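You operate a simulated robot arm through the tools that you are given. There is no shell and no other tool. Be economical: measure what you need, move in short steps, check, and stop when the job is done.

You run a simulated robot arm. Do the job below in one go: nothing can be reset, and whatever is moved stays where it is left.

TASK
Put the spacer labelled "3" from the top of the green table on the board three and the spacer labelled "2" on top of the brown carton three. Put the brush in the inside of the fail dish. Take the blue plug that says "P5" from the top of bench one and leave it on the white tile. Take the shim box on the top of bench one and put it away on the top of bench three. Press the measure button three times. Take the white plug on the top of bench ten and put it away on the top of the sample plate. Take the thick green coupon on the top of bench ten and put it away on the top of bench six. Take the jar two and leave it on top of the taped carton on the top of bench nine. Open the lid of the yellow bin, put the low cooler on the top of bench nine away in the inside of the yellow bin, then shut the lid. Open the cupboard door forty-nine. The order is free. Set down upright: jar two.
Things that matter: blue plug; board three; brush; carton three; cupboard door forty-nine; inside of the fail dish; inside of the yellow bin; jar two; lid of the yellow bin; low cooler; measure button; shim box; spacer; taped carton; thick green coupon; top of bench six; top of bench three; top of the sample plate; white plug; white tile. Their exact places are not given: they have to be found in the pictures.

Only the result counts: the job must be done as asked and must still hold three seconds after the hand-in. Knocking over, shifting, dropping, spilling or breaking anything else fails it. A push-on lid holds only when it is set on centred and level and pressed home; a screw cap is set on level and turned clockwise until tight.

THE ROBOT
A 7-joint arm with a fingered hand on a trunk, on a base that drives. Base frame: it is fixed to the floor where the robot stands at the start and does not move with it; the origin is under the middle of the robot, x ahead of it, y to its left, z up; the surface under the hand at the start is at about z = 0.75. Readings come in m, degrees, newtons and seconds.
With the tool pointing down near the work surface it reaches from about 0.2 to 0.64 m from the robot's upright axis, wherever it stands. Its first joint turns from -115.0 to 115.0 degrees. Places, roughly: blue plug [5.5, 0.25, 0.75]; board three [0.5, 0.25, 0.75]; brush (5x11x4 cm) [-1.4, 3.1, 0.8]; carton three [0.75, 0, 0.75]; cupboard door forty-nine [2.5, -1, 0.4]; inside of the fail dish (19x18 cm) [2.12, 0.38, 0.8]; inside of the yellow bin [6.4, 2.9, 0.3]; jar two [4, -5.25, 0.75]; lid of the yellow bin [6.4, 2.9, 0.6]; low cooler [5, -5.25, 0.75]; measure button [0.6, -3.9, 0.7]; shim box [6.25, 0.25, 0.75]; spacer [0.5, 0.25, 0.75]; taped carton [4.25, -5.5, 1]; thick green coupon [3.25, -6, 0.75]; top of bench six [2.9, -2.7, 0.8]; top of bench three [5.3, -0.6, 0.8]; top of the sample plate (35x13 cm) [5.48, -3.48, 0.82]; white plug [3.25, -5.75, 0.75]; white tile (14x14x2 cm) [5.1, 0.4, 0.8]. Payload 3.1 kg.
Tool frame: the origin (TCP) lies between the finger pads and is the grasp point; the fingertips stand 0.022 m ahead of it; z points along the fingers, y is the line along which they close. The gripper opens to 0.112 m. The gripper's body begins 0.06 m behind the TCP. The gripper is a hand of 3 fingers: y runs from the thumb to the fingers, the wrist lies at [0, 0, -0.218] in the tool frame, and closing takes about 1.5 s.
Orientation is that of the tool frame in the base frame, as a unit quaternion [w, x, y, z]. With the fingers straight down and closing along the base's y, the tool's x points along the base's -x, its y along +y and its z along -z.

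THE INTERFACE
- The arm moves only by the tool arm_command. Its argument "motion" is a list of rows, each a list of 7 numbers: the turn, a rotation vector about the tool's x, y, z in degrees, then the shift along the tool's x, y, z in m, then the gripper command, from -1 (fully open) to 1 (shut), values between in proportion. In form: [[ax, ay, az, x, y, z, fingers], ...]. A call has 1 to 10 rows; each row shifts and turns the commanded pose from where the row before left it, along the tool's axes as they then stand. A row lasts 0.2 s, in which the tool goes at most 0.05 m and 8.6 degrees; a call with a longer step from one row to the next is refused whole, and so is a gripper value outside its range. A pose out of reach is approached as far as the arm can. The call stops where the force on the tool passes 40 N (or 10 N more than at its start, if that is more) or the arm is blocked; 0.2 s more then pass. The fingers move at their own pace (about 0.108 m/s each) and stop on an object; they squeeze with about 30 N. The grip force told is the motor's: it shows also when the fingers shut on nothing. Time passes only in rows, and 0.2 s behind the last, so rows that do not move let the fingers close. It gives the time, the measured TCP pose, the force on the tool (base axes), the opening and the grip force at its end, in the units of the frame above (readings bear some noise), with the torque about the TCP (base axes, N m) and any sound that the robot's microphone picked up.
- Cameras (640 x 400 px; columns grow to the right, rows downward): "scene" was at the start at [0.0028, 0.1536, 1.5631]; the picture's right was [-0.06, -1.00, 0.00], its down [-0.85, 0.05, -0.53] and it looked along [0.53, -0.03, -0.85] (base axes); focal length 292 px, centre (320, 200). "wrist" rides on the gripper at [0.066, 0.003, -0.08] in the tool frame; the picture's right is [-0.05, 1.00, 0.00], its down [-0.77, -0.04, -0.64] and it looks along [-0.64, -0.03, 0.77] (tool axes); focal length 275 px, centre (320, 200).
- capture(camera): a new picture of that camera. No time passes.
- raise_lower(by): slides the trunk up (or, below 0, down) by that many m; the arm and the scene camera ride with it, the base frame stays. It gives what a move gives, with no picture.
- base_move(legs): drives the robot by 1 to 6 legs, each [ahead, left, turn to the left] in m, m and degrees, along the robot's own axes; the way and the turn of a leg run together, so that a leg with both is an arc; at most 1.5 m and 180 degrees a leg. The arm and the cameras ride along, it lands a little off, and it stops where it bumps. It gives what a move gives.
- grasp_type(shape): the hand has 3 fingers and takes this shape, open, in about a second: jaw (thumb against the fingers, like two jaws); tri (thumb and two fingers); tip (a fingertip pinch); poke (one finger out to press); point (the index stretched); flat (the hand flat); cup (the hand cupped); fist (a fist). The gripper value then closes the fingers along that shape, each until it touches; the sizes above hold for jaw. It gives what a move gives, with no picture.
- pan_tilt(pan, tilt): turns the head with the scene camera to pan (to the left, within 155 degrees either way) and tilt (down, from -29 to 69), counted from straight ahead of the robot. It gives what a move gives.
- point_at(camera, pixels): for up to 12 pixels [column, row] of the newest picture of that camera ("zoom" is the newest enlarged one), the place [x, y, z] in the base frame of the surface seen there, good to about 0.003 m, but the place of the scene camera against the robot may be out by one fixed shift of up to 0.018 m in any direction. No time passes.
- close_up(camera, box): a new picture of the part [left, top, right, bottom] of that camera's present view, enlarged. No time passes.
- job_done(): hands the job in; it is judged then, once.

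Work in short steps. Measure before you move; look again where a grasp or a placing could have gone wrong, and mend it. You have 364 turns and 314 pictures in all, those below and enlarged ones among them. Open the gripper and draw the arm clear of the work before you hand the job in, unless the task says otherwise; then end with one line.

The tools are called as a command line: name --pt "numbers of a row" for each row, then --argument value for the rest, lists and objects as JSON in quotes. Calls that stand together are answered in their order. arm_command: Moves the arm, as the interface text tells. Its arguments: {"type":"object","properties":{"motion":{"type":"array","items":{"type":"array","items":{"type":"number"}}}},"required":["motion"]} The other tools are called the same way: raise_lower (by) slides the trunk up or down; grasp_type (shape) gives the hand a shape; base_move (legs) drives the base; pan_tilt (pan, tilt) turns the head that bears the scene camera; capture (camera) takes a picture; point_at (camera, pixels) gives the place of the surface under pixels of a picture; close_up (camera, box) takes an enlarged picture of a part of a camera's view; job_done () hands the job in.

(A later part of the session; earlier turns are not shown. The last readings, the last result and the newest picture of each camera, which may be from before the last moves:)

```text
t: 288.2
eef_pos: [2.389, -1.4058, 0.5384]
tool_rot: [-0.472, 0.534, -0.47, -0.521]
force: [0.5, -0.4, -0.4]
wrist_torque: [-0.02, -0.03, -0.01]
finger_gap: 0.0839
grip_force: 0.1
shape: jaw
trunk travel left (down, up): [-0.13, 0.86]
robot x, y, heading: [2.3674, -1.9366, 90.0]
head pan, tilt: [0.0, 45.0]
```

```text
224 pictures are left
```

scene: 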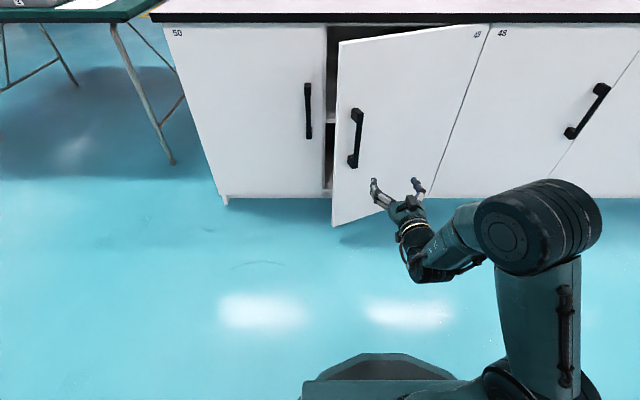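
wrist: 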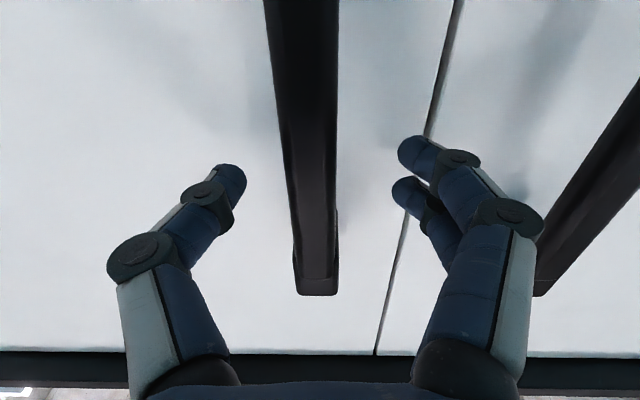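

point_at --camera "scene" --pixels '[[338, 60], [336, 150], [334, 220], [345, 100], [440, 180], [480, 40], [470, 60]]'

```text
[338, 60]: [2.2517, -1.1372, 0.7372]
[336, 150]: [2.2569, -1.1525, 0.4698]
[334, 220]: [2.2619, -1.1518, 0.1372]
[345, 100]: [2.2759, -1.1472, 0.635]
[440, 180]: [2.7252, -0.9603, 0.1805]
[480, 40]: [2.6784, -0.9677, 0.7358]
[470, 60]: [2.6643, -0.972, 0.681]
```

The door slipped back to ~23°. I switch to the poke shape, move left of the free edge (2.254,-1.15), and will sweep it open from inside.

base_move --legs '[[0, 0.23, 0]]'

grasp_type --shape "poke"

capture --camera "scene"

capture --camera "wrist"

```text
t: 290.0
eef_pos: [2.1586, -1.4072, 0.5384]
tool_rot: [-0.473, 0.533, -0.471, -0.521]
force: [0.2, 0.7, 0.5]
wrist_torque: [0.01, 0.03, -0.01]
finger_gap: 0.0835
grip_force: 0.0
shape: jaw
trunk travel left (down, up): [-0.13, 0.86]
robot x, y, heading: [2.1305, -1.9385, 89.8]
head pan, tilt: [0.0, 45.0]
```

```text
t: 290.9
eef_pos: [2.1567, -1.4064, 0.5396]
tool_rot: [-0.473, 0.533, -0.471, -0.52]
force: [0.0, 0.0, -1.0]
wrist_torque: [-0.01, -0.01, 0.0]
finger_gap: 0.0001
grip_force: 0.0
shape: poke
trunk travel left (down, up): [-0.13, 0.86]
robot x, y, heading: [2.1313, -1.9384, 90.1]
head pan, tilt: [0.0, 45.0]
```

```text
223 pictures are left
```

scene: 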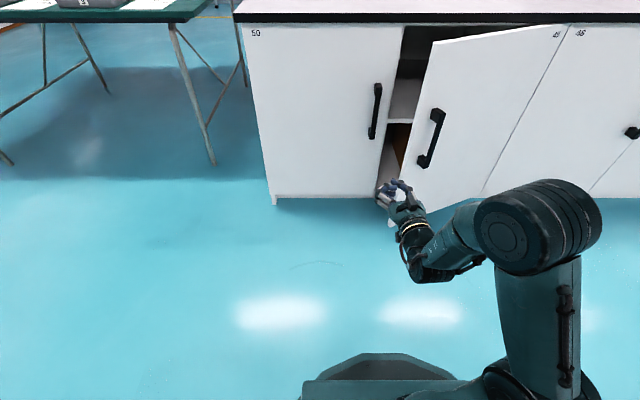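

```text
222 pictures are left
```

wrist: 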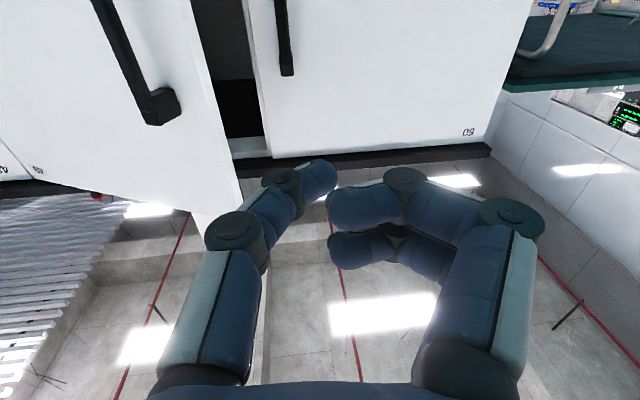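

I point the hand 30° to the right to hook behind the door edge, then advance with the base.

arm_command --pt "8 0 0 0 0 0 -1" --pt "8 0 0 0 0 0 -1" --pt "8 0 0 0 0 0 -1" --pt "8 0 0 0 0 0 -1" --pt "0 0 0 0 0 0 -1"

base_move --legs '[[0.3, 0, 0]]'

capture --camera "scene"

capture --camera "wrist"

```text
t: 292.1
eef_pos: [2.1567, -1.4072, 0.5381]
tool_rot: [0.603, -0.381, 0.596, 0.369]
force: [1.0, -0.2, -0.2]
wrist_torque: [0.03, 0.0, -0.02]
finger_gap: 0.0
grip_force: 0.1
shape: poke
trunk travel left (down, up): [-0.13, 0.86]
robot x, y, heading: [2.1366, -1.9361, 90.1]
head pan, tilt: [0.0, 45.0]
```

```text
t: 294.1
eef_pos: [2.158, -1.1075, 0.5389]
tool_rot: [0.602, -0.381, 0.596, 0.37]
force: [0.7, -0.7, 0.1]
wrist_torque: [0.0, -0.02, -0.01]
finger_gap: 0.0
grip_force: 0.0
shape: poke
trunk travel left (down, up): [-0.13, 0.86]
robot x, y, heading: [2.1329, -1.6419, 90.1]
head pan, tilt: [0.0, 45.0]
```

```text
221 pictures are left
```

scene: 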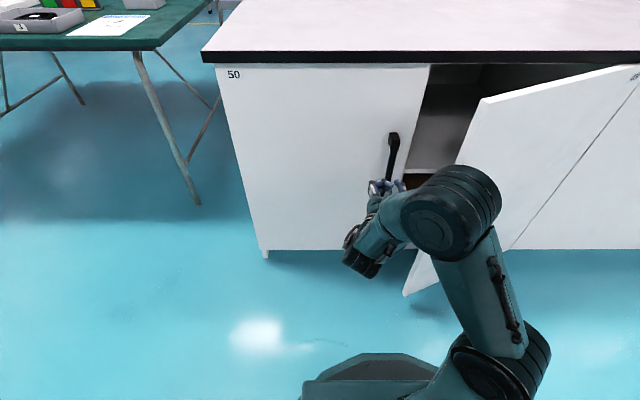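

```text
220 pictures are left
```

wrist: 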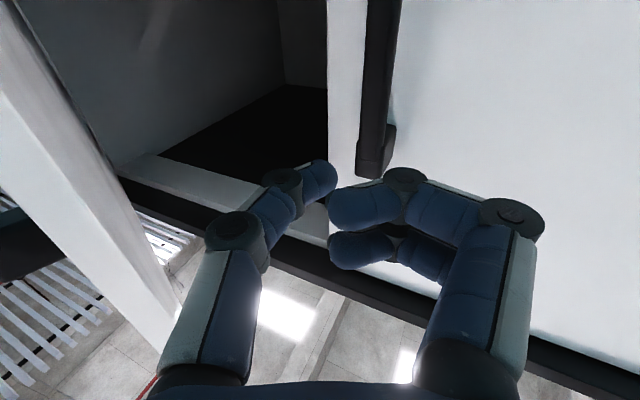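

I sweep by driving the base along the arc: right, then back and right, keeping the arm rigid.

base_move --legs '[[0.0175, -0.09, 0], [-0.09, -0.08, 0]]'

capture --camera "scene"

```text
t: 296.1
eef_pos: [2.3177, -1.1715, 0.5382]
tool_rot: [0.601, -0.384, 0.595, 0.371]
force: [0.2, -0.2, -0.1]
wrist_torque: [0.0, 0.0, -0.01]
finger_gap: 0.0
grip_force: 0.0
shape: poke
trunk travel left (down, up): [-0.13, 0.86]
robot x, y, heading: [2.2935, -1.7044, 89.9]
head pan, tilt: [0.0, 45.0]
stopped in leg 2: the robot was blocked; the commanded pose is now the measured one
```

```text
219 pictures are left
```

scene: 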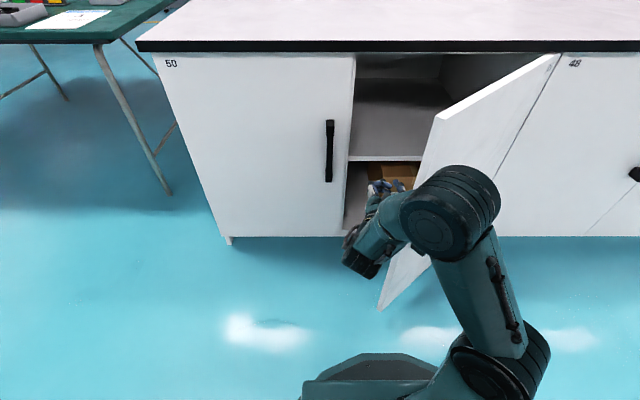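

close_up --camera "scene" --box '[320, 120, 520, 320]'

capture --camera "wrist"

point_at --camera "scene" --pixels '[[436, 118], [425, 160], [385, 305], [415, 265], [450, 200], [430, 200], [545, 65], [365, 250]]'

```text
2.00 times, centred on (420, 220) of scene
```

zoom: 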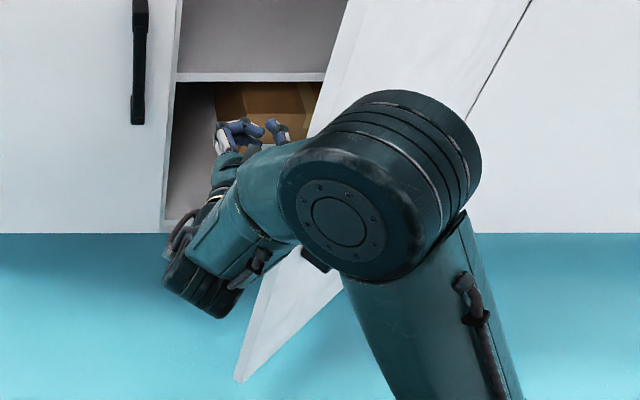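

```text
217 pictures are left
```

wrist: 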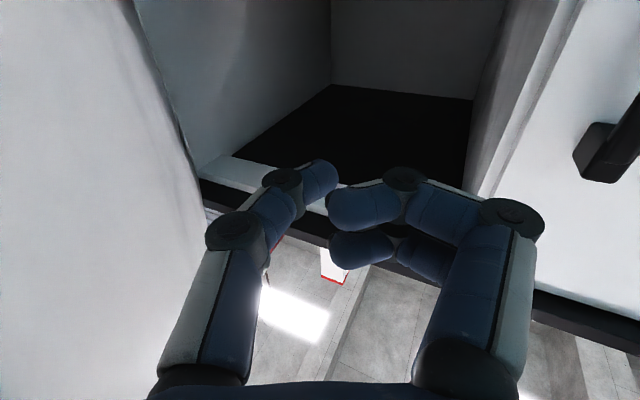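

```text
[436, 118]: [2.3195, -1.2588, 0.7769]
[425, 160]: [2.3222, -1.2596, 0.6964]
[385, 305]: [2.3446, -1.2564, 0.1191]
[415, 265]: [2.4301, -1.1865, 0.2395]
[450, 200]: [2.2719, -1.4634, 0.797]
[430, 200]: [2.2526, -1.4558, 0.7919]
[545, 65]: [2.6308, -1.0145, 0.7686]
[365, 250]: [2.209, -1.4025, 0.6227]
```

Door is at ~39°. The wrist link seems to touch the edge; I retry with a pure rightward push.

base_move --legs '[[0, -0.08, 0]]'

capture --camera "scene"

```text
t: 297.2
eef_pos: [2.3963, -1.1707, 0.5378]
tool_rot: [0.6, -0.384, 0.595, 0.373]
force: [1.0, -0.4, 1.4]
wrist_torque: [0.01, -0.01, -0.01]
finger_gap: 0.0
grip_force: 0.0
shape: poke
trunk travel left (down, up): [-0.13, 0.86]
robot x, y, heading: [2.376, -1.6992, 90.0]
head pan, tilt: [0.0, 45.0]
```

```text
216 pictures are left
```

scene: 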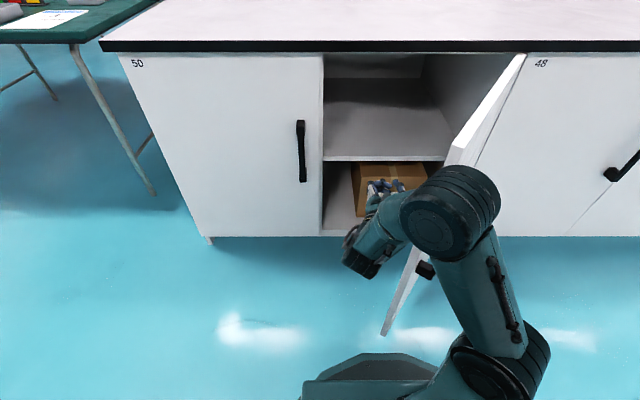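

Works: now ~58°. I continue right and slightly back.

base_move --legs '[[-0.03, -0.08, 0]]'

capture --camera "scene"

```text
t: 298.2
eef_pos: [2.4775, -1.2, 0.5387]
tool_rot: [0.6, -0.384, 0.595, 0.373]
force: [-0.2, -0.1, -0.1]
wrist_torque: [-0.01, -0.02, 0.01]
finger_gap: 0.0
grip_force: 0.0
shape: poke
trunk travel left (down, up): [-0.13, 0.86]
robot x, y, heading: [2.4548, -1.7289, 90.0]
head pan, tilt: [0.0, 45.0]
```

```text
215 pictures are left
```

scene: 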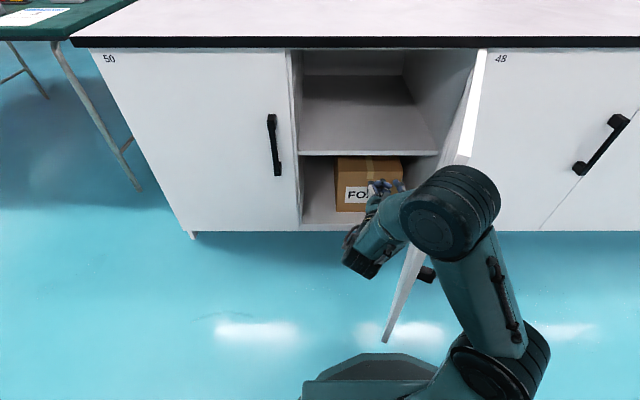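

base_move --legs '[[-0.05, -0.1, 0]]'

capture --camera "scene"

point_at --camera "scene" --pixels '[[462, 155], [385, 335], [480, 60], [440, 270]]'

```text
t: 299.4
eef_pos: [2.5778, -1.2507, 0.5384]
tool_rot: [0.6, -0.383, 0.595, 0.372]
force: [0.3, 0.1, 0.4]
wrist_torque: [0.02, 0.01, -0.01]
finger_gap: 0.0
grip_force: 0.1
shape: poke
trunk travel left (down, up): [-0.13, 0.86]
robot x, y, heading: [2.5535, -1.7795, 90.0]
head pan, tilt: [0.0, 45.0]
```

```text
214 pictures are left
```

scene: 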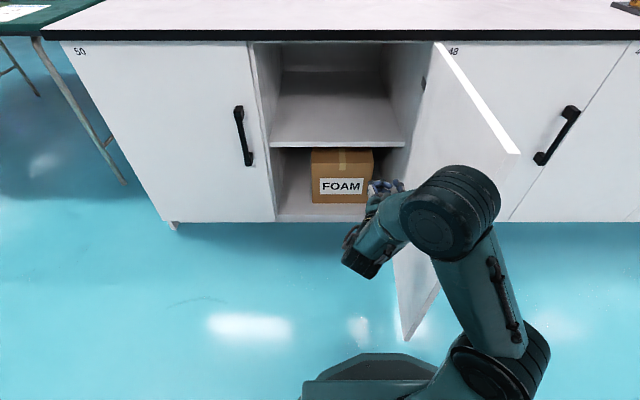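

```text
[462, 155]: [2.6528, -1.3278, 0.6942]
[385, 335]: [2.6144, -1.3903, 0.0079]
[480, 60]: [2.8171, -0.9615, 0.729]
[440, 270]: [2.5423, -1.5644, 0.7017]
```

point_at --camera "scene" --pixels '[[514, 152], [440, 50], [408, 335], [470, 100]]'

```text
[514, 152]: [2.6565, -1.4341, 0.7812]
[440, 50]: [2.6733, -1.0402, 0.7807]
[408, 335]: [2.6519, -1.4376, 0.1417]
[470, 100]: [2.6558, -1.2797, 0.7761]
```

The door is ~87° open. I withdraw left and back, restore the hand to pointing down and raise the trunk.

base_move --legs '[[0, 0.35, 0], [-0.15, 0.2, 0]]'

arm_command --pt "-8 0 0 0 0 0 -1" --pt "-8 0 0 0 0 0 -1" --pt "-8 0 0 0 0 0 -1" --pt "-1.5 0 0 0 0 0.03 -1" --pt "0 0 0 0 0 0.02 -1"

raise_lower --by 0.4

raise_lower --by 0.17

arm_command --pt "0 8.5 0 0 0 0 -1" --pt "0 8.5 0 0 0 0 -1" --pt "0 8.5 0 0 0 0 -1" --pt "0 8.5 0 0 0 0 -1" --pt "0 8.5 0 0 0 0 -1" --pt "0 8.5 0 0 0 0 -1" --pt "0 8.5 0 0 0 0 -1" --pt "0 8.5 0 0 0 0 -1" --pt "0 8.5 0 0 0 0 -1" --pt "0 8.5 0 0 0 0 -1"

capture --camera "scene"

```text
t: 303.1
eef_pos: [2.0276, -1.4007, 0.5384]
tool_rot: [0.601, -0.382, 0.596, 0.371]
force: [0.5, -1.0, 0.0]
wrist_torque: [-0.04, 0.01, -0.02]
finger_gap: 0.0
grip_force: 0.1
shape: poke
trunk travel left (down, up): [-0.13, 0.86]
robot x, y, heading: [2.0022, -1.9322, 89.6]
head pan, tilt: [0.0, 45.0]
```

```text
t: 304.3
eef_pos: [2.0286, -1.3505, 0.5371]
tool_rot: [-0.502, 0.506, -0.499, -0.492]
force: [0.1, 0.1, 0.3]
wrist_torque: [0.02, -0.01, 0.01]
finger_gap: 0.0
grip_force: 0.1
shape: poke
trunk travel left (down, up): [-0.13, 0.86]
robot x, y, heading: [2.0027, -1.9302, 89.7]
head pan, tilt: [0.0, 45.0]
```

```text
t: 308.2
eef_pos: [2.0285, -1.3495, 0.9378]
tool_rot: [-0.502, 0.505, -0.5, -0.493]
force: [-0.6, -1.2, 0.7]
wrist_torque: [0.0, 0.01, -0.01]
finger_gap: 0.0001
grip_force: 0.0
shape: poke
trunk travel left (down, up): [-0.53, 0.46]
robot x, y, heading: [2.0019, -1.9301, 90.0]
head pan, tilt: [0.0, 45.0]
```

```text
t: 310.1
eef_pos: [2.0284, -1.3501, 1.1084]
tool_rot: [-0.501, 0.506, -0.499, -0.493]
force: [0.9, -0.5, 0.4]
wrist_torque: [0.0, -0.03, 0.01]
finger_gap: 0.0
grip_force: 0.1
shape: poke
trunk travel left (down, up): [-0.7, 0.29]
robot x, y, heading: [2.0016, -1.9305, 89.8]
head pan, tilt: [0.0, 45.0]
```

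```text
t: 312.3
eef_pos: [2.032, -1.3491, 1.1065]
tool_rot: [0.055, -0.7, 0.711, 0.035]
force: [0.6, 0.9, 0.0]
wrist_torque: [0.02, 0.0, -0.03]
finger_gap: 0.0001
grip_force: 0.0
shape: poke
out of reach, approached as far as the arm can: row 5
trunk travel left (down, up): [-0.7, 0.29]
robot x, y, heading: [2.0015, -1.9316, 90.2]
head pan, tilt: [0.0, 45.0]
```

```text
213 pictures are left
```

scene: 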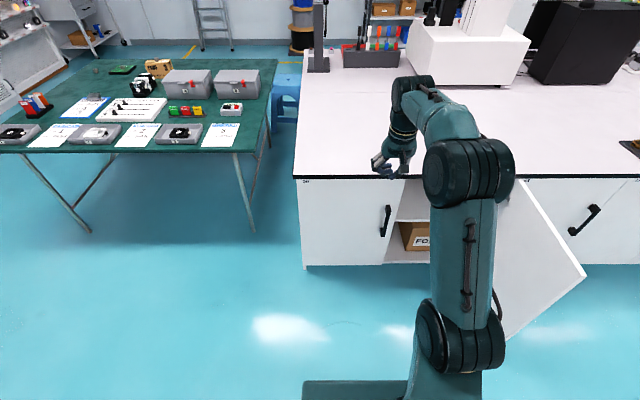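

I finish levelling the hand, retract, and look toward the measure button area (0.6,-3.9).

arm_command --pt "0 5 0 0.045 0 0 -1" --pt "0 0 0 0.045 0 0 -1" --pt "0 0 0 0.045 0 0 -1" --pt "0 0 0 0.045 0 0 -1" --pt "0 0 0 0.045 0 0 -1"

pan_tilt --pan 125 --tilt 20

capture --camera "scene"

pan_tilt --pan -150 --tilt 20

capture --camera "scene"

```text
t: 313.5
eef_pos: [2.0315, -1.5767, 1.0928]
tool_rot: [0.024, -0.701, 0.713, 0.008]
force: [0.5, 0.0, 0.1]
wrist_torque: [0.02, 0.04, 0.0]
finger_gap: 0.0
grip_force: 0.0
shape: poke
trunk travel left (down, up): [-0.7, 0.29]
robot x, y, heading: [2.0029, -1.9322, 89.7]
head pan, tilt: [0.0, 45.0]
```

```text
t: 315.5
eef_pos: [2.0292, -1.5729, 1.093]
tool_rot: [0.026, -0.701, 0.713, 0.006]
force: [0.1, 0.4, -0.9]
wrist_torque: [0.0, -0.01, -0.02]
finger_gap: 0.0
grip_force: 0.1
shape: poke
trunk travel left (down, up): [-0.7, 0.29]
robot x, y, heading: [2.0025, -1.9246, 89.9]
head pan, tilt: [125.0, 20.0]
```

```text
212 pictures are left
```

scene: 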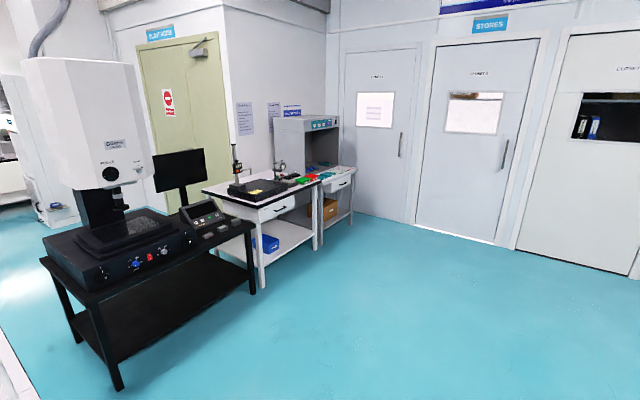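

```text
t: 319.3
eef_pos: [2.0285, -1.5733, 1.0929]
tool_rot: [0.025, -0.701, 0.713, 0.006]
force: [0.1, 0.3, -0.4]
wrist_torque: [0.02, -0.01, 0.02]
finger_gap: 0.0001
grip_force: 0.1
shape: poke
trunk travel left (down, up): [-0.7, 0.29]
robot x, y, heading: [2.0014, -1.9273, 90.0]
head pan, tilt: [-150.0, 20.0]
```

```text
211 pictures are left
```

scene: 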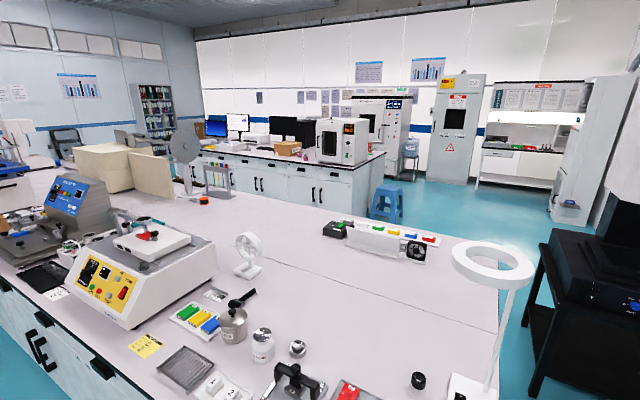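

The black table with the optical measuring machine is at left; I return the view and enlarge the control panel.

pan_tilt --pan 115 --tilt 25

close_up --camera "scene" --box '[20, 140, 180, 320]'

capture --camera "scene"

```text
t: 323.0
eef_pos: [2.0273, -1.5728, 1.0936]
tool_rot: [0.025, -0.701, 0.712, 0.006]
force: [0.4, -0.7, -0.3]
wrist_torque: [-0.01, -0.02, 0.01]
finger_gap: 0.0
grip_force: 0.0
shape: poke
trunk travel left (down, up): [-0.7, 0.29]
robot x, y, heading: [2.0038, -1.9335, 89.7]
head pan, tilt: [115.0, 25.0]
```

```text
2.22 times, centred on (100, 230) of scene
```

zoom: 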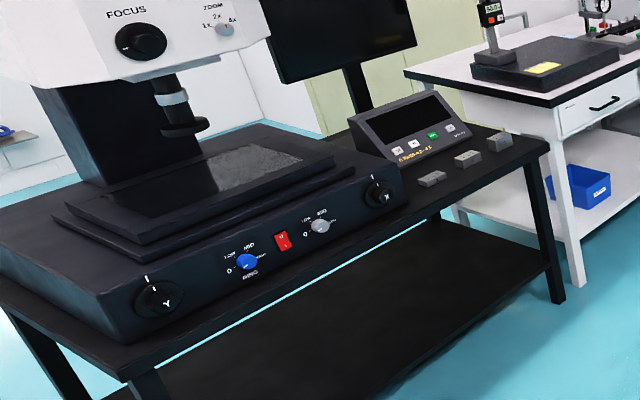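

```text
209 pictures are left
```

scene: 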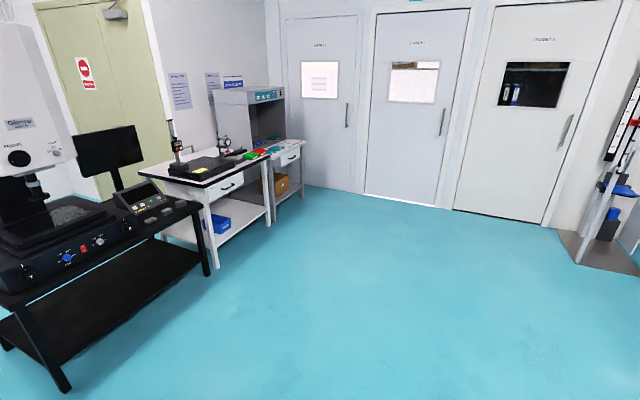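

point_at --camera "scene" --pixels '[[140, 200], [160, 195], [150, 215], [200, 205], [60, 385], [205, 270], [30, 275], [88, 235]]'

```text
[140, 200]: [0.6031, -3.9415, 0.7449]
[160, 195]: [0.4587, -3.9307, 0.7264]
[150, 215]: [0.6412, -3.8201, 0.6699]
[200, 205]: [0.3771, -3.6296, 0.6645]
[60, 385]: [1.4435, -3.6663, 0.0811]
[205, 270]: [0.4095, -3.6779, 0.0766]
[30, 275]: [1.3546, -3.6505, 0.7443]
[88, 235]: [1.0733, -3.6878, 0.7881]
```

The control box is at (0.6,-3.9) on the black table whose front edge is y≈-3.63. I drive there facing -y.

base_move --legs '[[0, 1.38, 0], [0, 0, 179], [1.2, 0, 0]]'

pan_tilt --pan 0 --tilt 45

capture --camera "scene"

```text
t: 342.9
eef_pos: [0.5279, -3.4825, 1.0925]
tool_rot: [0.005, 0.729, 0.684, -0.025]
force: [0.1, -0.3, 0.3]
wrist_torque: [0.02, 0.01, -0.01]
finger_gap: 0.0
grip_force: 0.1
shape: poke
trunk travel left (down, up): [-0.7, 0.29]
robot x, y, heading: [0.5683, -3.1257, -92.8]
head pan, tilt: [115.0, 25.0]
```

```text
t: 344.8
eef_pos: [0.5276, -3.4836, 1.0928]
tool_rot: [0.006, 0.729, 0.684, -0.025]
force: [0.5, 0.4, 0.0]
wrist_torque: [0.02, 0.01, -0.02]
finger_gap: 0.0001
grip_force: 0.0
shape: poke
trunk travel left (down, up): [-0.7, 0.29]
robot x, y, heading: [0.5702, -3.1262, -92.9]
head pan, tilt: [0.0, 45.0]
```

```text
208 pictures are left
```

scene: 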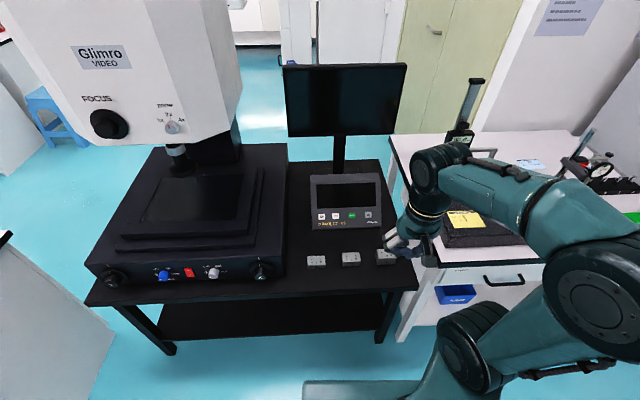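

close_up --camera "scene" --box '[300, 165, 396, 225]'

point_at --camera "scene" --pixels '[[321, 217], [335, 216], [351, 215], [368, 214], [345, 195], [335, 225], [312, 178], [378, 178], [310, 285], [318, 260], [350, 257]]'

```text
6.67 times, centred on (348, 195) of scene
```

zoom: 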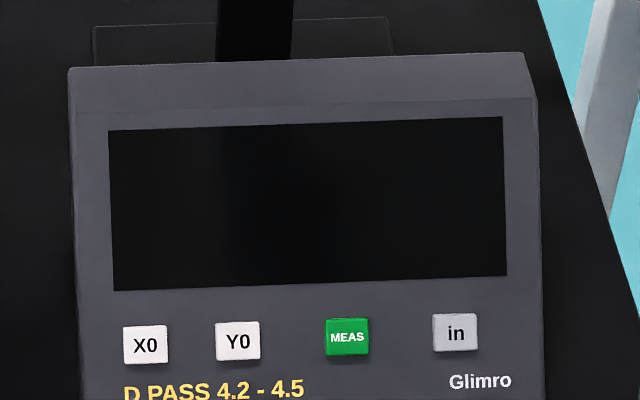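

```text
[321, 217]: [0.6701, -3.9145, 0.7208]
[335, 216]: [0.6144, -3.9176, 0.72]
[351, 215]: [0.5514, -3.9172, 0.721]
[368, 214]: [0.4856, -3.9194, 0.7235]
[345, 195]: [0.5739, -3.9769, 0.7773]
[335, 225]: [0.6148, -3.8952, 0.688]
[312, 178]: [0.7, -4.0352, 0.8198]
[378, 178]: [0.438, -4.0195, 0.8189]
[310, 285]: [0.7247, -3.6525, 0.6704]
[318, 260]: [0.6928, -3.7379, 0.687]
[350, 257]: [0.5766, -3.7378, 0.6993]
```

The green MEAS button is at (0.551,-3.917,0.721) on a ~45° panel. I check the poke finger's geometry.

capture --camera "wrist"

close_up --camera "scene" --box '[370, 180, 470, 270]'

```text
206 pictures are left
```

wrist: 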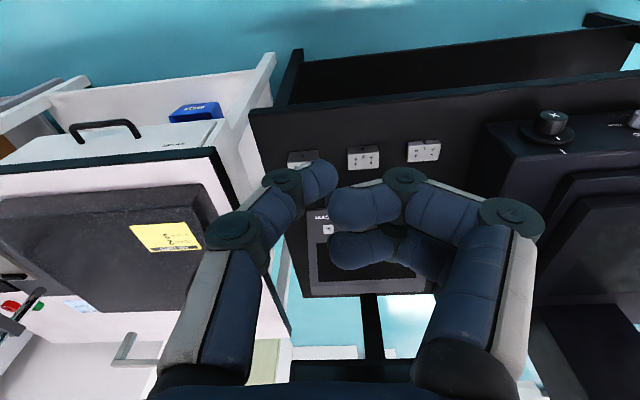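

```text
4.44 times, centred on (420, 225) of scene
```

zoom: 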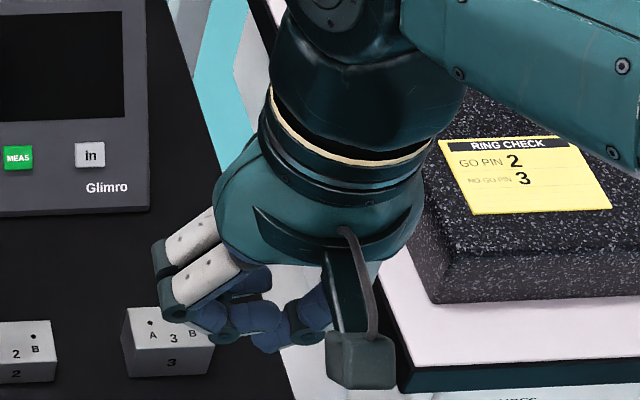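

Poke looks like all fingers curled together; I try the "point" shape.

grasp_type --shape "point"

capture --camera "wrist"

close_up --camera "scene" --box '[370, 180, 470, 270]'

```text
t: 345.7
eef_pos: [0.5286, -3.4829, 1.0919]
tool_rot: [0.005, 0.729, 0.684, -0.025]
force: [-0.7, -0.1, -0.4]
wrist_torque: [-0.03, -0.01, 0.0]
finger_gap: 0.0
grip_force: 0.1
shape: point
trunk travel left (down, up): [-0.7, 0.29]
robot x, y, heading: [0.5703, -3.1267, -93.1]
head pan, tilt: [0.0, 45.0]
```

```text
204 pictures are left
```

wrist: 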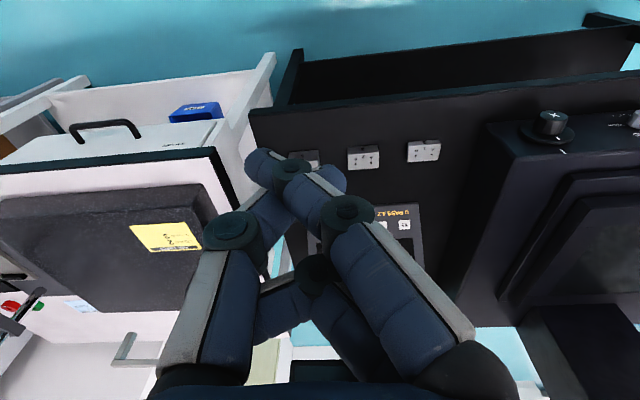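

```text
4.44 times, centred on (420, 225) of scene
```

zoom: 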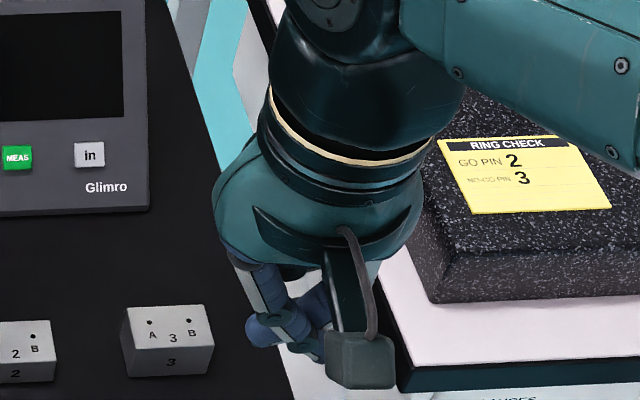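

Point is skewed. I try the jaw shape shut, as a beak.

grasp_type --shape "tip"

arm_command --pt "0 0 0 0 0 0 1" --pt "0 0 0 0 0 0 1" --pt "0 0 0 0 0 0 1" --pt "0 0 0 0 0 0 1" --pt "0 0 0 0 0 0 1" --pt "0 0 0 0 0 0 1"

capture --camera "wrist"

close_up --camera "scene" --box '[370, 180, 470, 270]'

```text
t: 346.6
eef_pos: [0.5282, -3.4833, 1.0935]
tool_rot: [0.005, 0.73, 0.683, -0.025]
force: [-1.0, -0.2, -0.4]
wrist_torque: [-0.01, 0.01, 0.01]
finger_gap: 0.0801
grip_force: 0.2
shape: tip
trunk travel left (down, up): [-0.7, 0.29]
robot x, y, heading: [0.5716, -3.1263, -93.1]
head pan, tilt: [0.0, 45.0]
```

```text
t: 348.0
eef_pos: [0.5286, -3.4824, 1.0918]
tool_rot: [0.006, 0.729, 0.684, -0.024]
force: [0.8, 0.3, 1.1]
wrist_torque: [0.0, 0.02, -0.02]
finger_gap: 0.0001
grip_force: 29.9
shape: tip
trunk travel left (down, up): [-0.7, 0.29]
robot x, y, heading: [0.5722, -3.1291, -93.2]
head pan, tilt: [0.0, 45.0]
```

```text
202 pictures are left
```

wrist: 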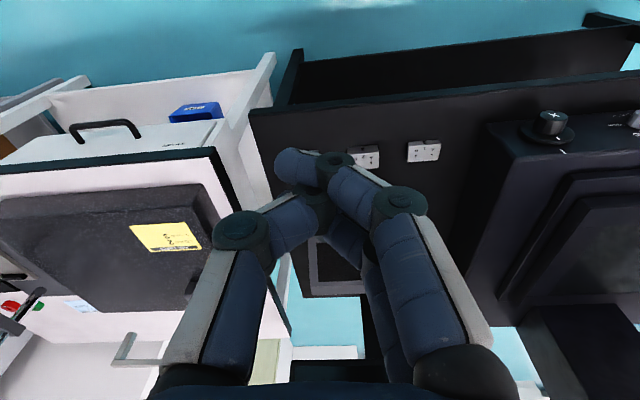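

```text
4.44 times, centred on (420, 225) of scene
```

zoom: 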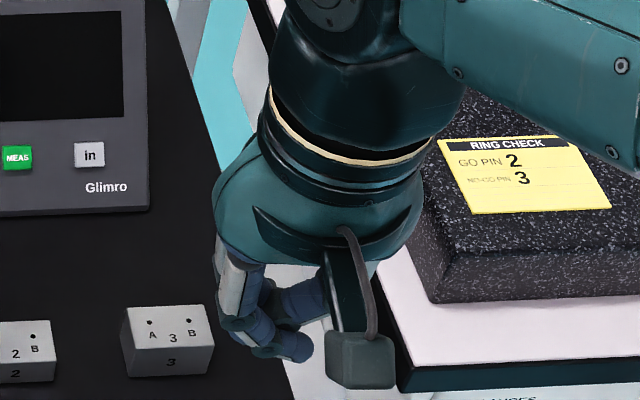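

Tip over-closes with crossing fingers. I use jaw nearly shut (gap ≈5 mm) as a blunt beak.

grasp_type --shape "jaw"

arm_command --pt "0 0 0 0 0 0 0.5" --pt "0 0 0 0 0 0 0.88" --pt "0 0 0 0 0 0 0.88" --pt "0 0 0 0 0 0 0.88" --pt "0 0 0 0 0 0 0.88" --pt "0 0 0 0 0 0 0.88"

capture --camera "wrist"

close_up --camera "scene" --box '[370, 180, 470, 270]'

```text
t: 348.9
eef_pos: [0.5285, -3.4822, 1.0927]
tool_rot: [0.005, 0.729, 0.684, -0.025]
force: [-0.2, 0.0, -0.9]
wrist_torque: [0.02, -0.02, -0.01]
finger_gap: 0.112
grip_force: 0.1
shape: jaw
trunk travel left (down, up): [-0.7, 0.29]
robot x, y, heading: [0.5695, -3.1279, -93.0]
head pan, tilt: [0.0, 45.0]
```

```text
t: 350.3
eef_pos: [0.5284, -3.4823, 1.0933]
tool_rot: [0.005, 0.729, 0.684, -0.025]
force: [0.0, -0.2, 1.7]
wrist_torque: [-0.01, -0.02, 0.0]
finger_gap: 0.0069
grip_force: 0.1
shape: jaw
trunk travel left (down, up): [-0.7, 0.29]
robot x, y, heading: [0.5717, -3.1265, -93.0]
head pan, tilt: [0.0, 45.0]
```

```text
200 pictures are left
```

wrist: 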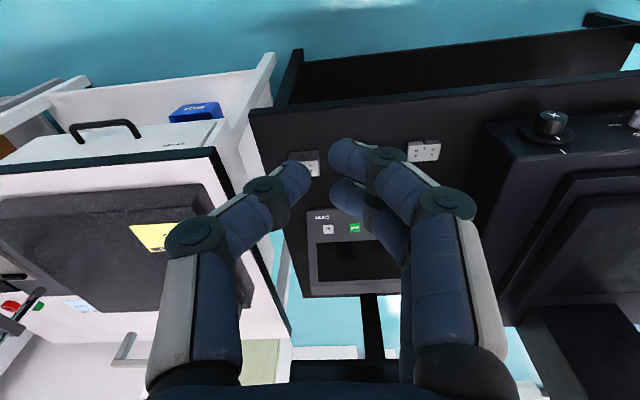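

```text
4.44 times, centred on (420, 225) of scene
```

zoom: 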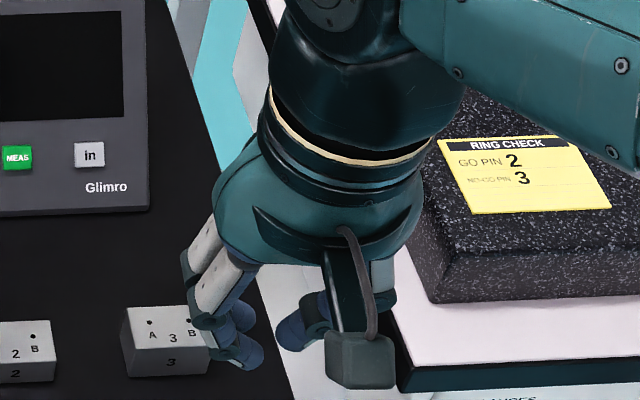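

I tidy the heading and come 12 cm nearer, then tilt the hand 44° toward the panel normal.

base_move --legs '[[0.12, 0, 3]]'

arm_command --pt "-1.5 0 0 0 0 0 0.88" --pt "0 -8.3 0 -0.02 0 0 0.88" --pt "0 -8.3 0 -0.02 0 0 0.88" --pt "0 -8.3 0 -0.02 0 0 0.88" --pt "0 -8.3 0 0 0 0 0.88" --pt "0 -8.3 0 0 0 0 0.88" --pt "0 0 0 0 0 0 0.88"

capture --camera "wrist"

```text
t: 351.5
eef_pos: [0.5438, -3.6058, 1.0933]
tool_rot: [0.005, 0.711, 0.702, -0.024]
force: [-0.8, 0.3, 1.0]
wrist_torque: [0.0, -0.04, 0.01]
finger_gap: 0.0068
grip_force: 0.1
shape: jaw
trunk travel left (down, up): [-0.7, 0.29]
robot x, y, heading: [0.5646, -3.2502, -89.9]
head pan, tilt: [0.0, 45.0]
```

```text
t: 353.1
eef_pos: [0.5427, -3.6625, 1.1038]
tool_rot: [0.263, 0.66, 0.652, -0.267]
force: [0.1, 0.1, -0.6]
wrist_torque: [0.0, -0.02, 0.04]
finger_gap: 0.0071
grip_force: 0.1
shape: jaw
trunk travel left (down, up): [-0.7, 0.29]
robot x, y, heading: [0.5674, -3.248, -89.9]
head pan, tilt: [0.0, 45.0]
```

```text
198 pictures are left
```

wrist: 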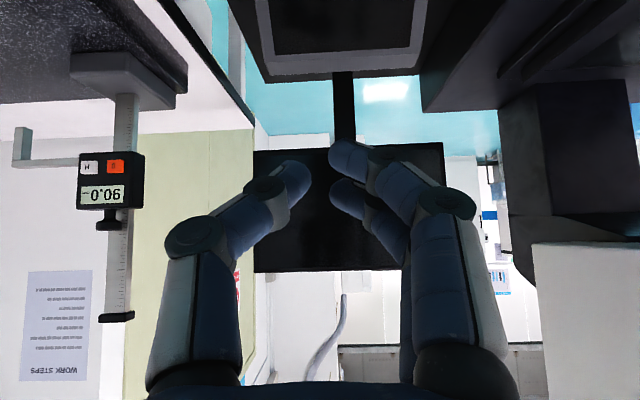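

Tilt is right (tool z ≈ (0,-0.695,-0.72)). I move to a standoff 5 cm off the MEAS button.

arm_command --pt "0 0 0 0.0092 0.0012 0.0423 0.88" --pt "0 0 0 0.0092 0.0012 0.0423 0.88" --pt "0 0 0 0.0092 0.0012 0.0423 0.88" --pt "0 0 0 0.0092 0.0012 0.0423 0.88" --pt "0 0 0 0.0092 0.0012 0.0423 0.88" --pt "0 0 0 0.0092 0.0012 0.0423 0.88" --pt "0 0 0 0.0092 0.0012 0.0423 0.88" --pt "0 0 0 0.0092 0.0012 0.0423 0.88" --pt "0 0 0 0.0092 0.0012 0.0223 0.88" --pt "0 0 0 0 0 0 0.88"

capture --camera "wrist"

capture --camera "scene"

```text
t: 355.3
eef_pos: [0.5497, -3.8563, 0.7878]
tool_rot: [0.264, 0.66, 0.652, -0.266]
force: [0.1, 0.3, 0.0]
wrist_torque: [-0.04, 0.04, 0.02]
finger_gap: 0.0071
grip_force: 0.1
shape: jaw
trunk travel left (down, up): [-0.7, 0.29]
robot x, y, heading: [0.5694, -3.2467, -90.2]
head pan, tilt: [0.0, 45.0]
```

```text
197 pictures are left
```

wrist: 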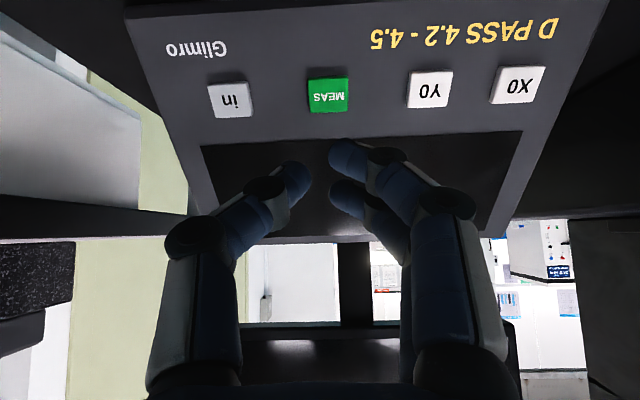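

```text
196 pictures are left
```

scene: 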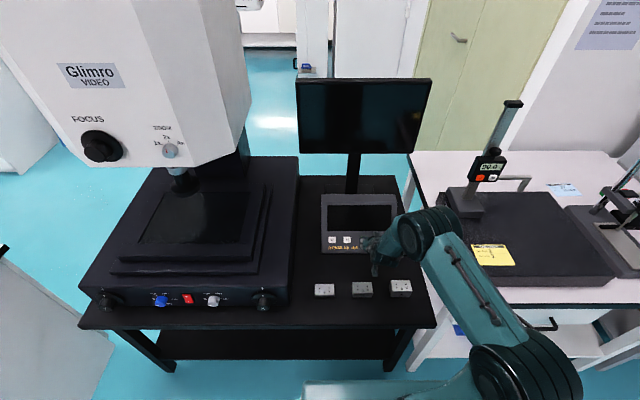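

point_at --camera "wrist" --pixels '[[328, 95], [315, 82], [342, 105], [328, 60], [280, 95], [370, 110], [429, 90]]'

```text
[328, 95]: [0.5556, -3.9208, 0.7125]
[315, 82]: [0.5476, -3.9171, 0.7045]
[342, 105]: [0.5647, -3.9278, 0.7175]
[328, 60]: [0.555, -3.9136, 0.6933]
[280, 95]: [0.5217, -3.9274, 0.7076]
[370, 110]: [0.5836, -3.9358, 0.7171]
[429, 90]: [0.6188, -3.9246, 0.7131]
```

The button centre is 0.099 m ahead along the tool. I align the thumb tip with it and advance 6 cm.

arm_command --pt "0 0 0 0.006 0.0155 0.02 0.88" --pt "0 0 0 0 0 0.03 0.88" --pt "0 0 0 0 0 0.012 0.88" --pt "0 0 0 0 0 0 0.88"

capture --camera "wrist"

```text
t: 356.3
eef_pos: [0.5661, -3.8937, 0.7376]
tool_rot: [0.263, 0.66, 0.651, -0.267]
force: [0.1, -0.1, -0.7]
wrist_torque: [0.0, 0.01, -0.01]
finger_gap: 0.0069
grip_force: 0.0
shape: jaw
trunk travel left (down, up): [-0.7, 0.29]
robot x, y, heading: [0.5723, -3.2457, -90.3]
head pan, tilt: [0.0, 45.0]
```

```text
195 pictures are left
```

wrist: 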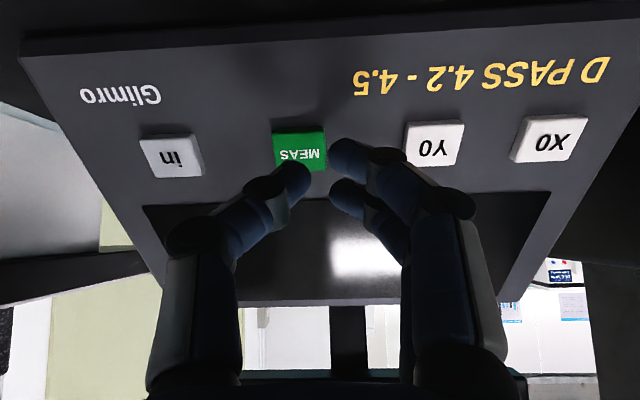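

Thumb tip at (298,175) is heading for MEAS at (302,148). I press in small steps, watching force.

arm_command --pt "0 0 0 0 0 0.008 0.88" --pt "0 0 0 0 0 0.003 0.88" --pt "0 0 0 0 0 0.002 0.88" --pt "0 0 0 0 0 0.002 0.88"

```text
t: 357.3
eef_pos: [0.5661, -3.905, 0.7266]
tool_rot: [0.263, 0.66, 0.652, -0.267]
force: [0.0, -0.1, 0.1]
wrist_torque: [0.02, -0.01, -0.01]
finger_gap: 0.0069
grip_force: 0.0
shape: jaw
trunk travel left (down, up): [-0.7, 0.29]
robot x, y, heading: [0.569, -3.2506, -90.1]
head pan, tilt: [0.0, 45.0]
```

arm_command --pt "0 0 0 0 0 0.002 0.88" --pt "0 0 0 0 0 0.002 0.88"

capture --camera "wrist"

```text
t: 357.9
eef_pos: [0.5657, -3.9073, 0.7249]
tool_rot: [0.263, 0.66, 0.652, -0.266]
force: [-1.0, 1.1, 1.3]
wrist_torque: [-0.04, 0.03, -0.03]
finger_gap: 0.007
grip_force: 0.1
shape: jaw
trunk travel left (down, up): [-0.7, 0.29]
robot x, y, heading: [0.5704, -3.2487, -90.3]
head pan, tilt: [0.0, 45.0]
heard: click
```

```text
194 pictures are left
```

wrist: 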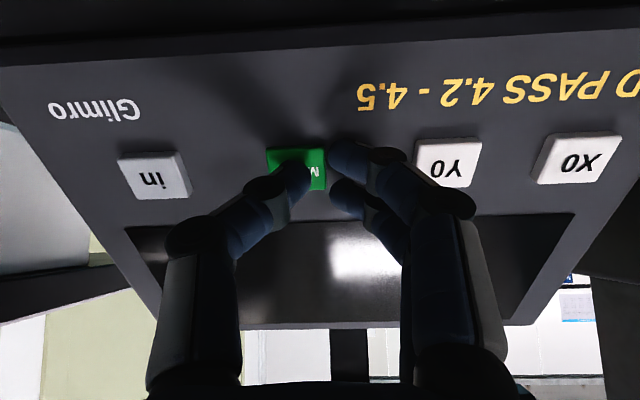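

Heard "click": press one. I back off 12 mm, wait, and press again.

arm_command --pt "0 0 0 0 0 -0.012 0.88" --pt "0 0 0 0 0 0 0.88" --pt "0 0 0 0 0 0 0.88"

arm_command --pt "0 0 0 0 0 0.006 0.88" --pt "0 0 0 0 0 0.004 0.88" --pt "0 0 0 0 0 0.002 0.88" --pt "0 0 0 0 0 0 0.88"

```text
t: 358.7
eef_pos: [0.5659, -3.8988, 0.7334]
tool_rot: [0.264, 0.659, 0.652, -0.267]
force: [-0.7, 0.1, 0.3]
wrist_torque: [0.0, -0.05, 0.0]
finger_gap: 0.0069
grip_force: 0.0
shape: jaw
trunk travel left (down, up): [-0.7, 0.29]
robot x, y, heading: [0.5711, -3.2499, -90.0]
head pan, tilt: [0.0, 45.0]
```

```text
t: 359.7
eef_pos: [0.5666, -3.9053, 0.7238]
tool_rot: [0.263, 0.66, 0.651, -0.267]
force: [0.1, 1.5, 1.6]
wrist_torque: [-0.02, -0.01, -0.02]
finger_gap: 0.007
grip_force: 0.1
shape: jaw
trunk travel left (down, up): [-0.7, 0.29]
robot x, y, heading: [0.5673, -3.2483, -89.8]
head pan, tilt: [0.0, 45.0]
heard: click
```

Second click. I repeat for the third press, then back off clear.

arm_command --pt "0 0 0 0 0 -0.012 0.88" --pt "0 0 0 0 0 0 0.88" --pt "0 0 0 0 0 0 0.88"

arm_command --pt "0 0 0 0 0 0.006 0.88" --pt "0 0 0 0 0 0.004 0.88" --pt "0 0 0 0 0 0.002 0.88" --pt "0 0 0 0 0 0 0.88"

arm_command --pt "0 0 0 0 0 -0.02 0.88" --pt "0 0 0 0 0 -0.04 0.88" --pt "0 0 0 0 0 -0.045 0.88" --pt "0 0 0 0 0 -0.045 0.88" --pt "0 0 0 0 0 -0.045 0.88" --pt "0 0 0 0 0 -0.045 0.88" --pt "0 0 0 0 0 -0.045 0.88" --pt "0 0 0 0 0 -0.045 0.88" --pt "0 0 0 0 0 -0.045 0.88"

capture --camera "scene"

```text
t: 360.5
eef_pos: [0.5665, -3.899, 0.7337]
tool_rot: [0.264, 0.659, 0.652, -0.267]
force: [0.0, -0.2, 0.4]
wrist_torque: [0.01, 0.01, 0.05]
finger_gap: 0.0071
grip_force: 0.0
shape: jaw
trunk travel left (down, up): [-0.7, 0.29]
robot x, y, heading: [0.5676, -3.2493, -90.3]
head pan, tilt: [0.0, 45.0]
```

```text
t: 361.5
eef_pos: [0.5652, -3.9065, 0.7239]
tool_rot: [0.263, 0.661, 0.65, -0.267]
force: [0.4, 0.0, 1.3]
wrist_torque: [-0.01, 0.03, -0.02]
finger_gap: 0.0068
grip_force: 0.1
shape: jaw
trunk travel left (down, up): [-0.7, 0.29]
robot x, y, heading: [0.5678, -3.25, -90.0]
head pan, tilt: [0.0, 45.0]
heard: click
```

```text
t: 363.5
eef_pos: [0.5701, -3.6464, 0.9941]
tool_rot: [0.263, 0.66, 0.651, -0.267]
force: [-0.6, -0.9, -0.5]
wrist_torque: [-0.04, 0.0, 0.01]
finger_gap: 0.0071
grip_force: 0.0
shape: jaw
trunk travel left (down, up): [-0.7, 0.29]
robot x, y, heading: [0.5691, -3.2504, -90.2]
head pan, tilt: [0.0, 45.0]
```

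```text
193 pictures are left
```

scene: 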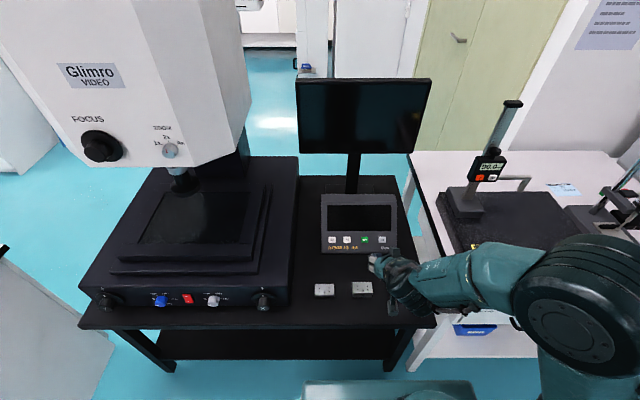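

Three clicks heard. I straighten the hand, retract and look toward the gap between this table and the second island.

arm_command --pt "0 8.5 0 0 0 -0.02 0" --pt "0 8.5 0 0 0 -0.02 -1" --pt "0 8.5 0 0 0 -0.02 -1" --pt "0 8.5 0 0 0 -0.02 -1" --pt "0 8.5 0 0.02 0 0 -1" --pt "0 1.5 0 0.02 0 0 -1"

base_move --legs '[[-0.3, 0, 0]]'

pan_tilt --pan 60 --tilt 30

capture --camera "scene"

```text
t: 364.9
eef_pos: [0.5706, -3.565, 1.0577]
tool_rot: [0.0, 0.711, 0.703, 0.001]
force: [-0.4, -0.5, -1.0]
wrist_torque: [-0.04, 0.01, 0.02]
finger_gap: 0.112
grip_force: 0.1
shape: jaw
trunk travel left (down, up): [-0.7, 0.29]
robot x, y, heading: [0.5671, -3.251, -90.1]
head pan, tilt: [0.0, 45.0]
```

```text
t: 367.0
eef_pos: [0.5701, -3.2618, 1.0568]
tool_rot: [0.0, 0.712, 0.702, 0.0]
force: [0.2, 0.3, -0.6]
wrist_torque: [-0.01, 0.0, 0.05]
finger_gap: 0.112
grip_force: 0.0
shape: jaw
trunk travel left (down, up): [-0.7, 0.29]
robot x, y, heading: [0.5715, -2.946, -90.1]
head pan, tilt: [0.0, 45.0]
```

```text
t: 368.3
eef_pos: [0.5694, -3.2628, 1.058]
tool_rot: [0.0, 0.712, 0.702, 0.0]
force: [0.3, -0.2, 0.2]
wrist_torque: [0.01, 0.01, 0.02]
finger_gap: 0.1119
grip_force: 0.0
shape: jaw
trunk travel left (down, up): [-0.7, 0.29]
robot x, y, heading: [0.5689, -2.9439, -90.2]
head pan, tilt: [60.0, 30.0]
```

```text
192 pictures are left
```

scene: 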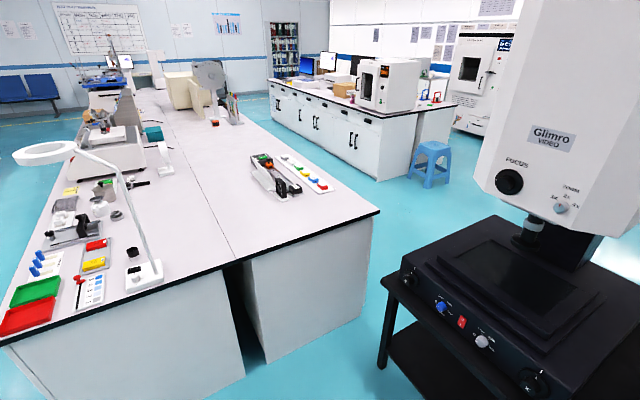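

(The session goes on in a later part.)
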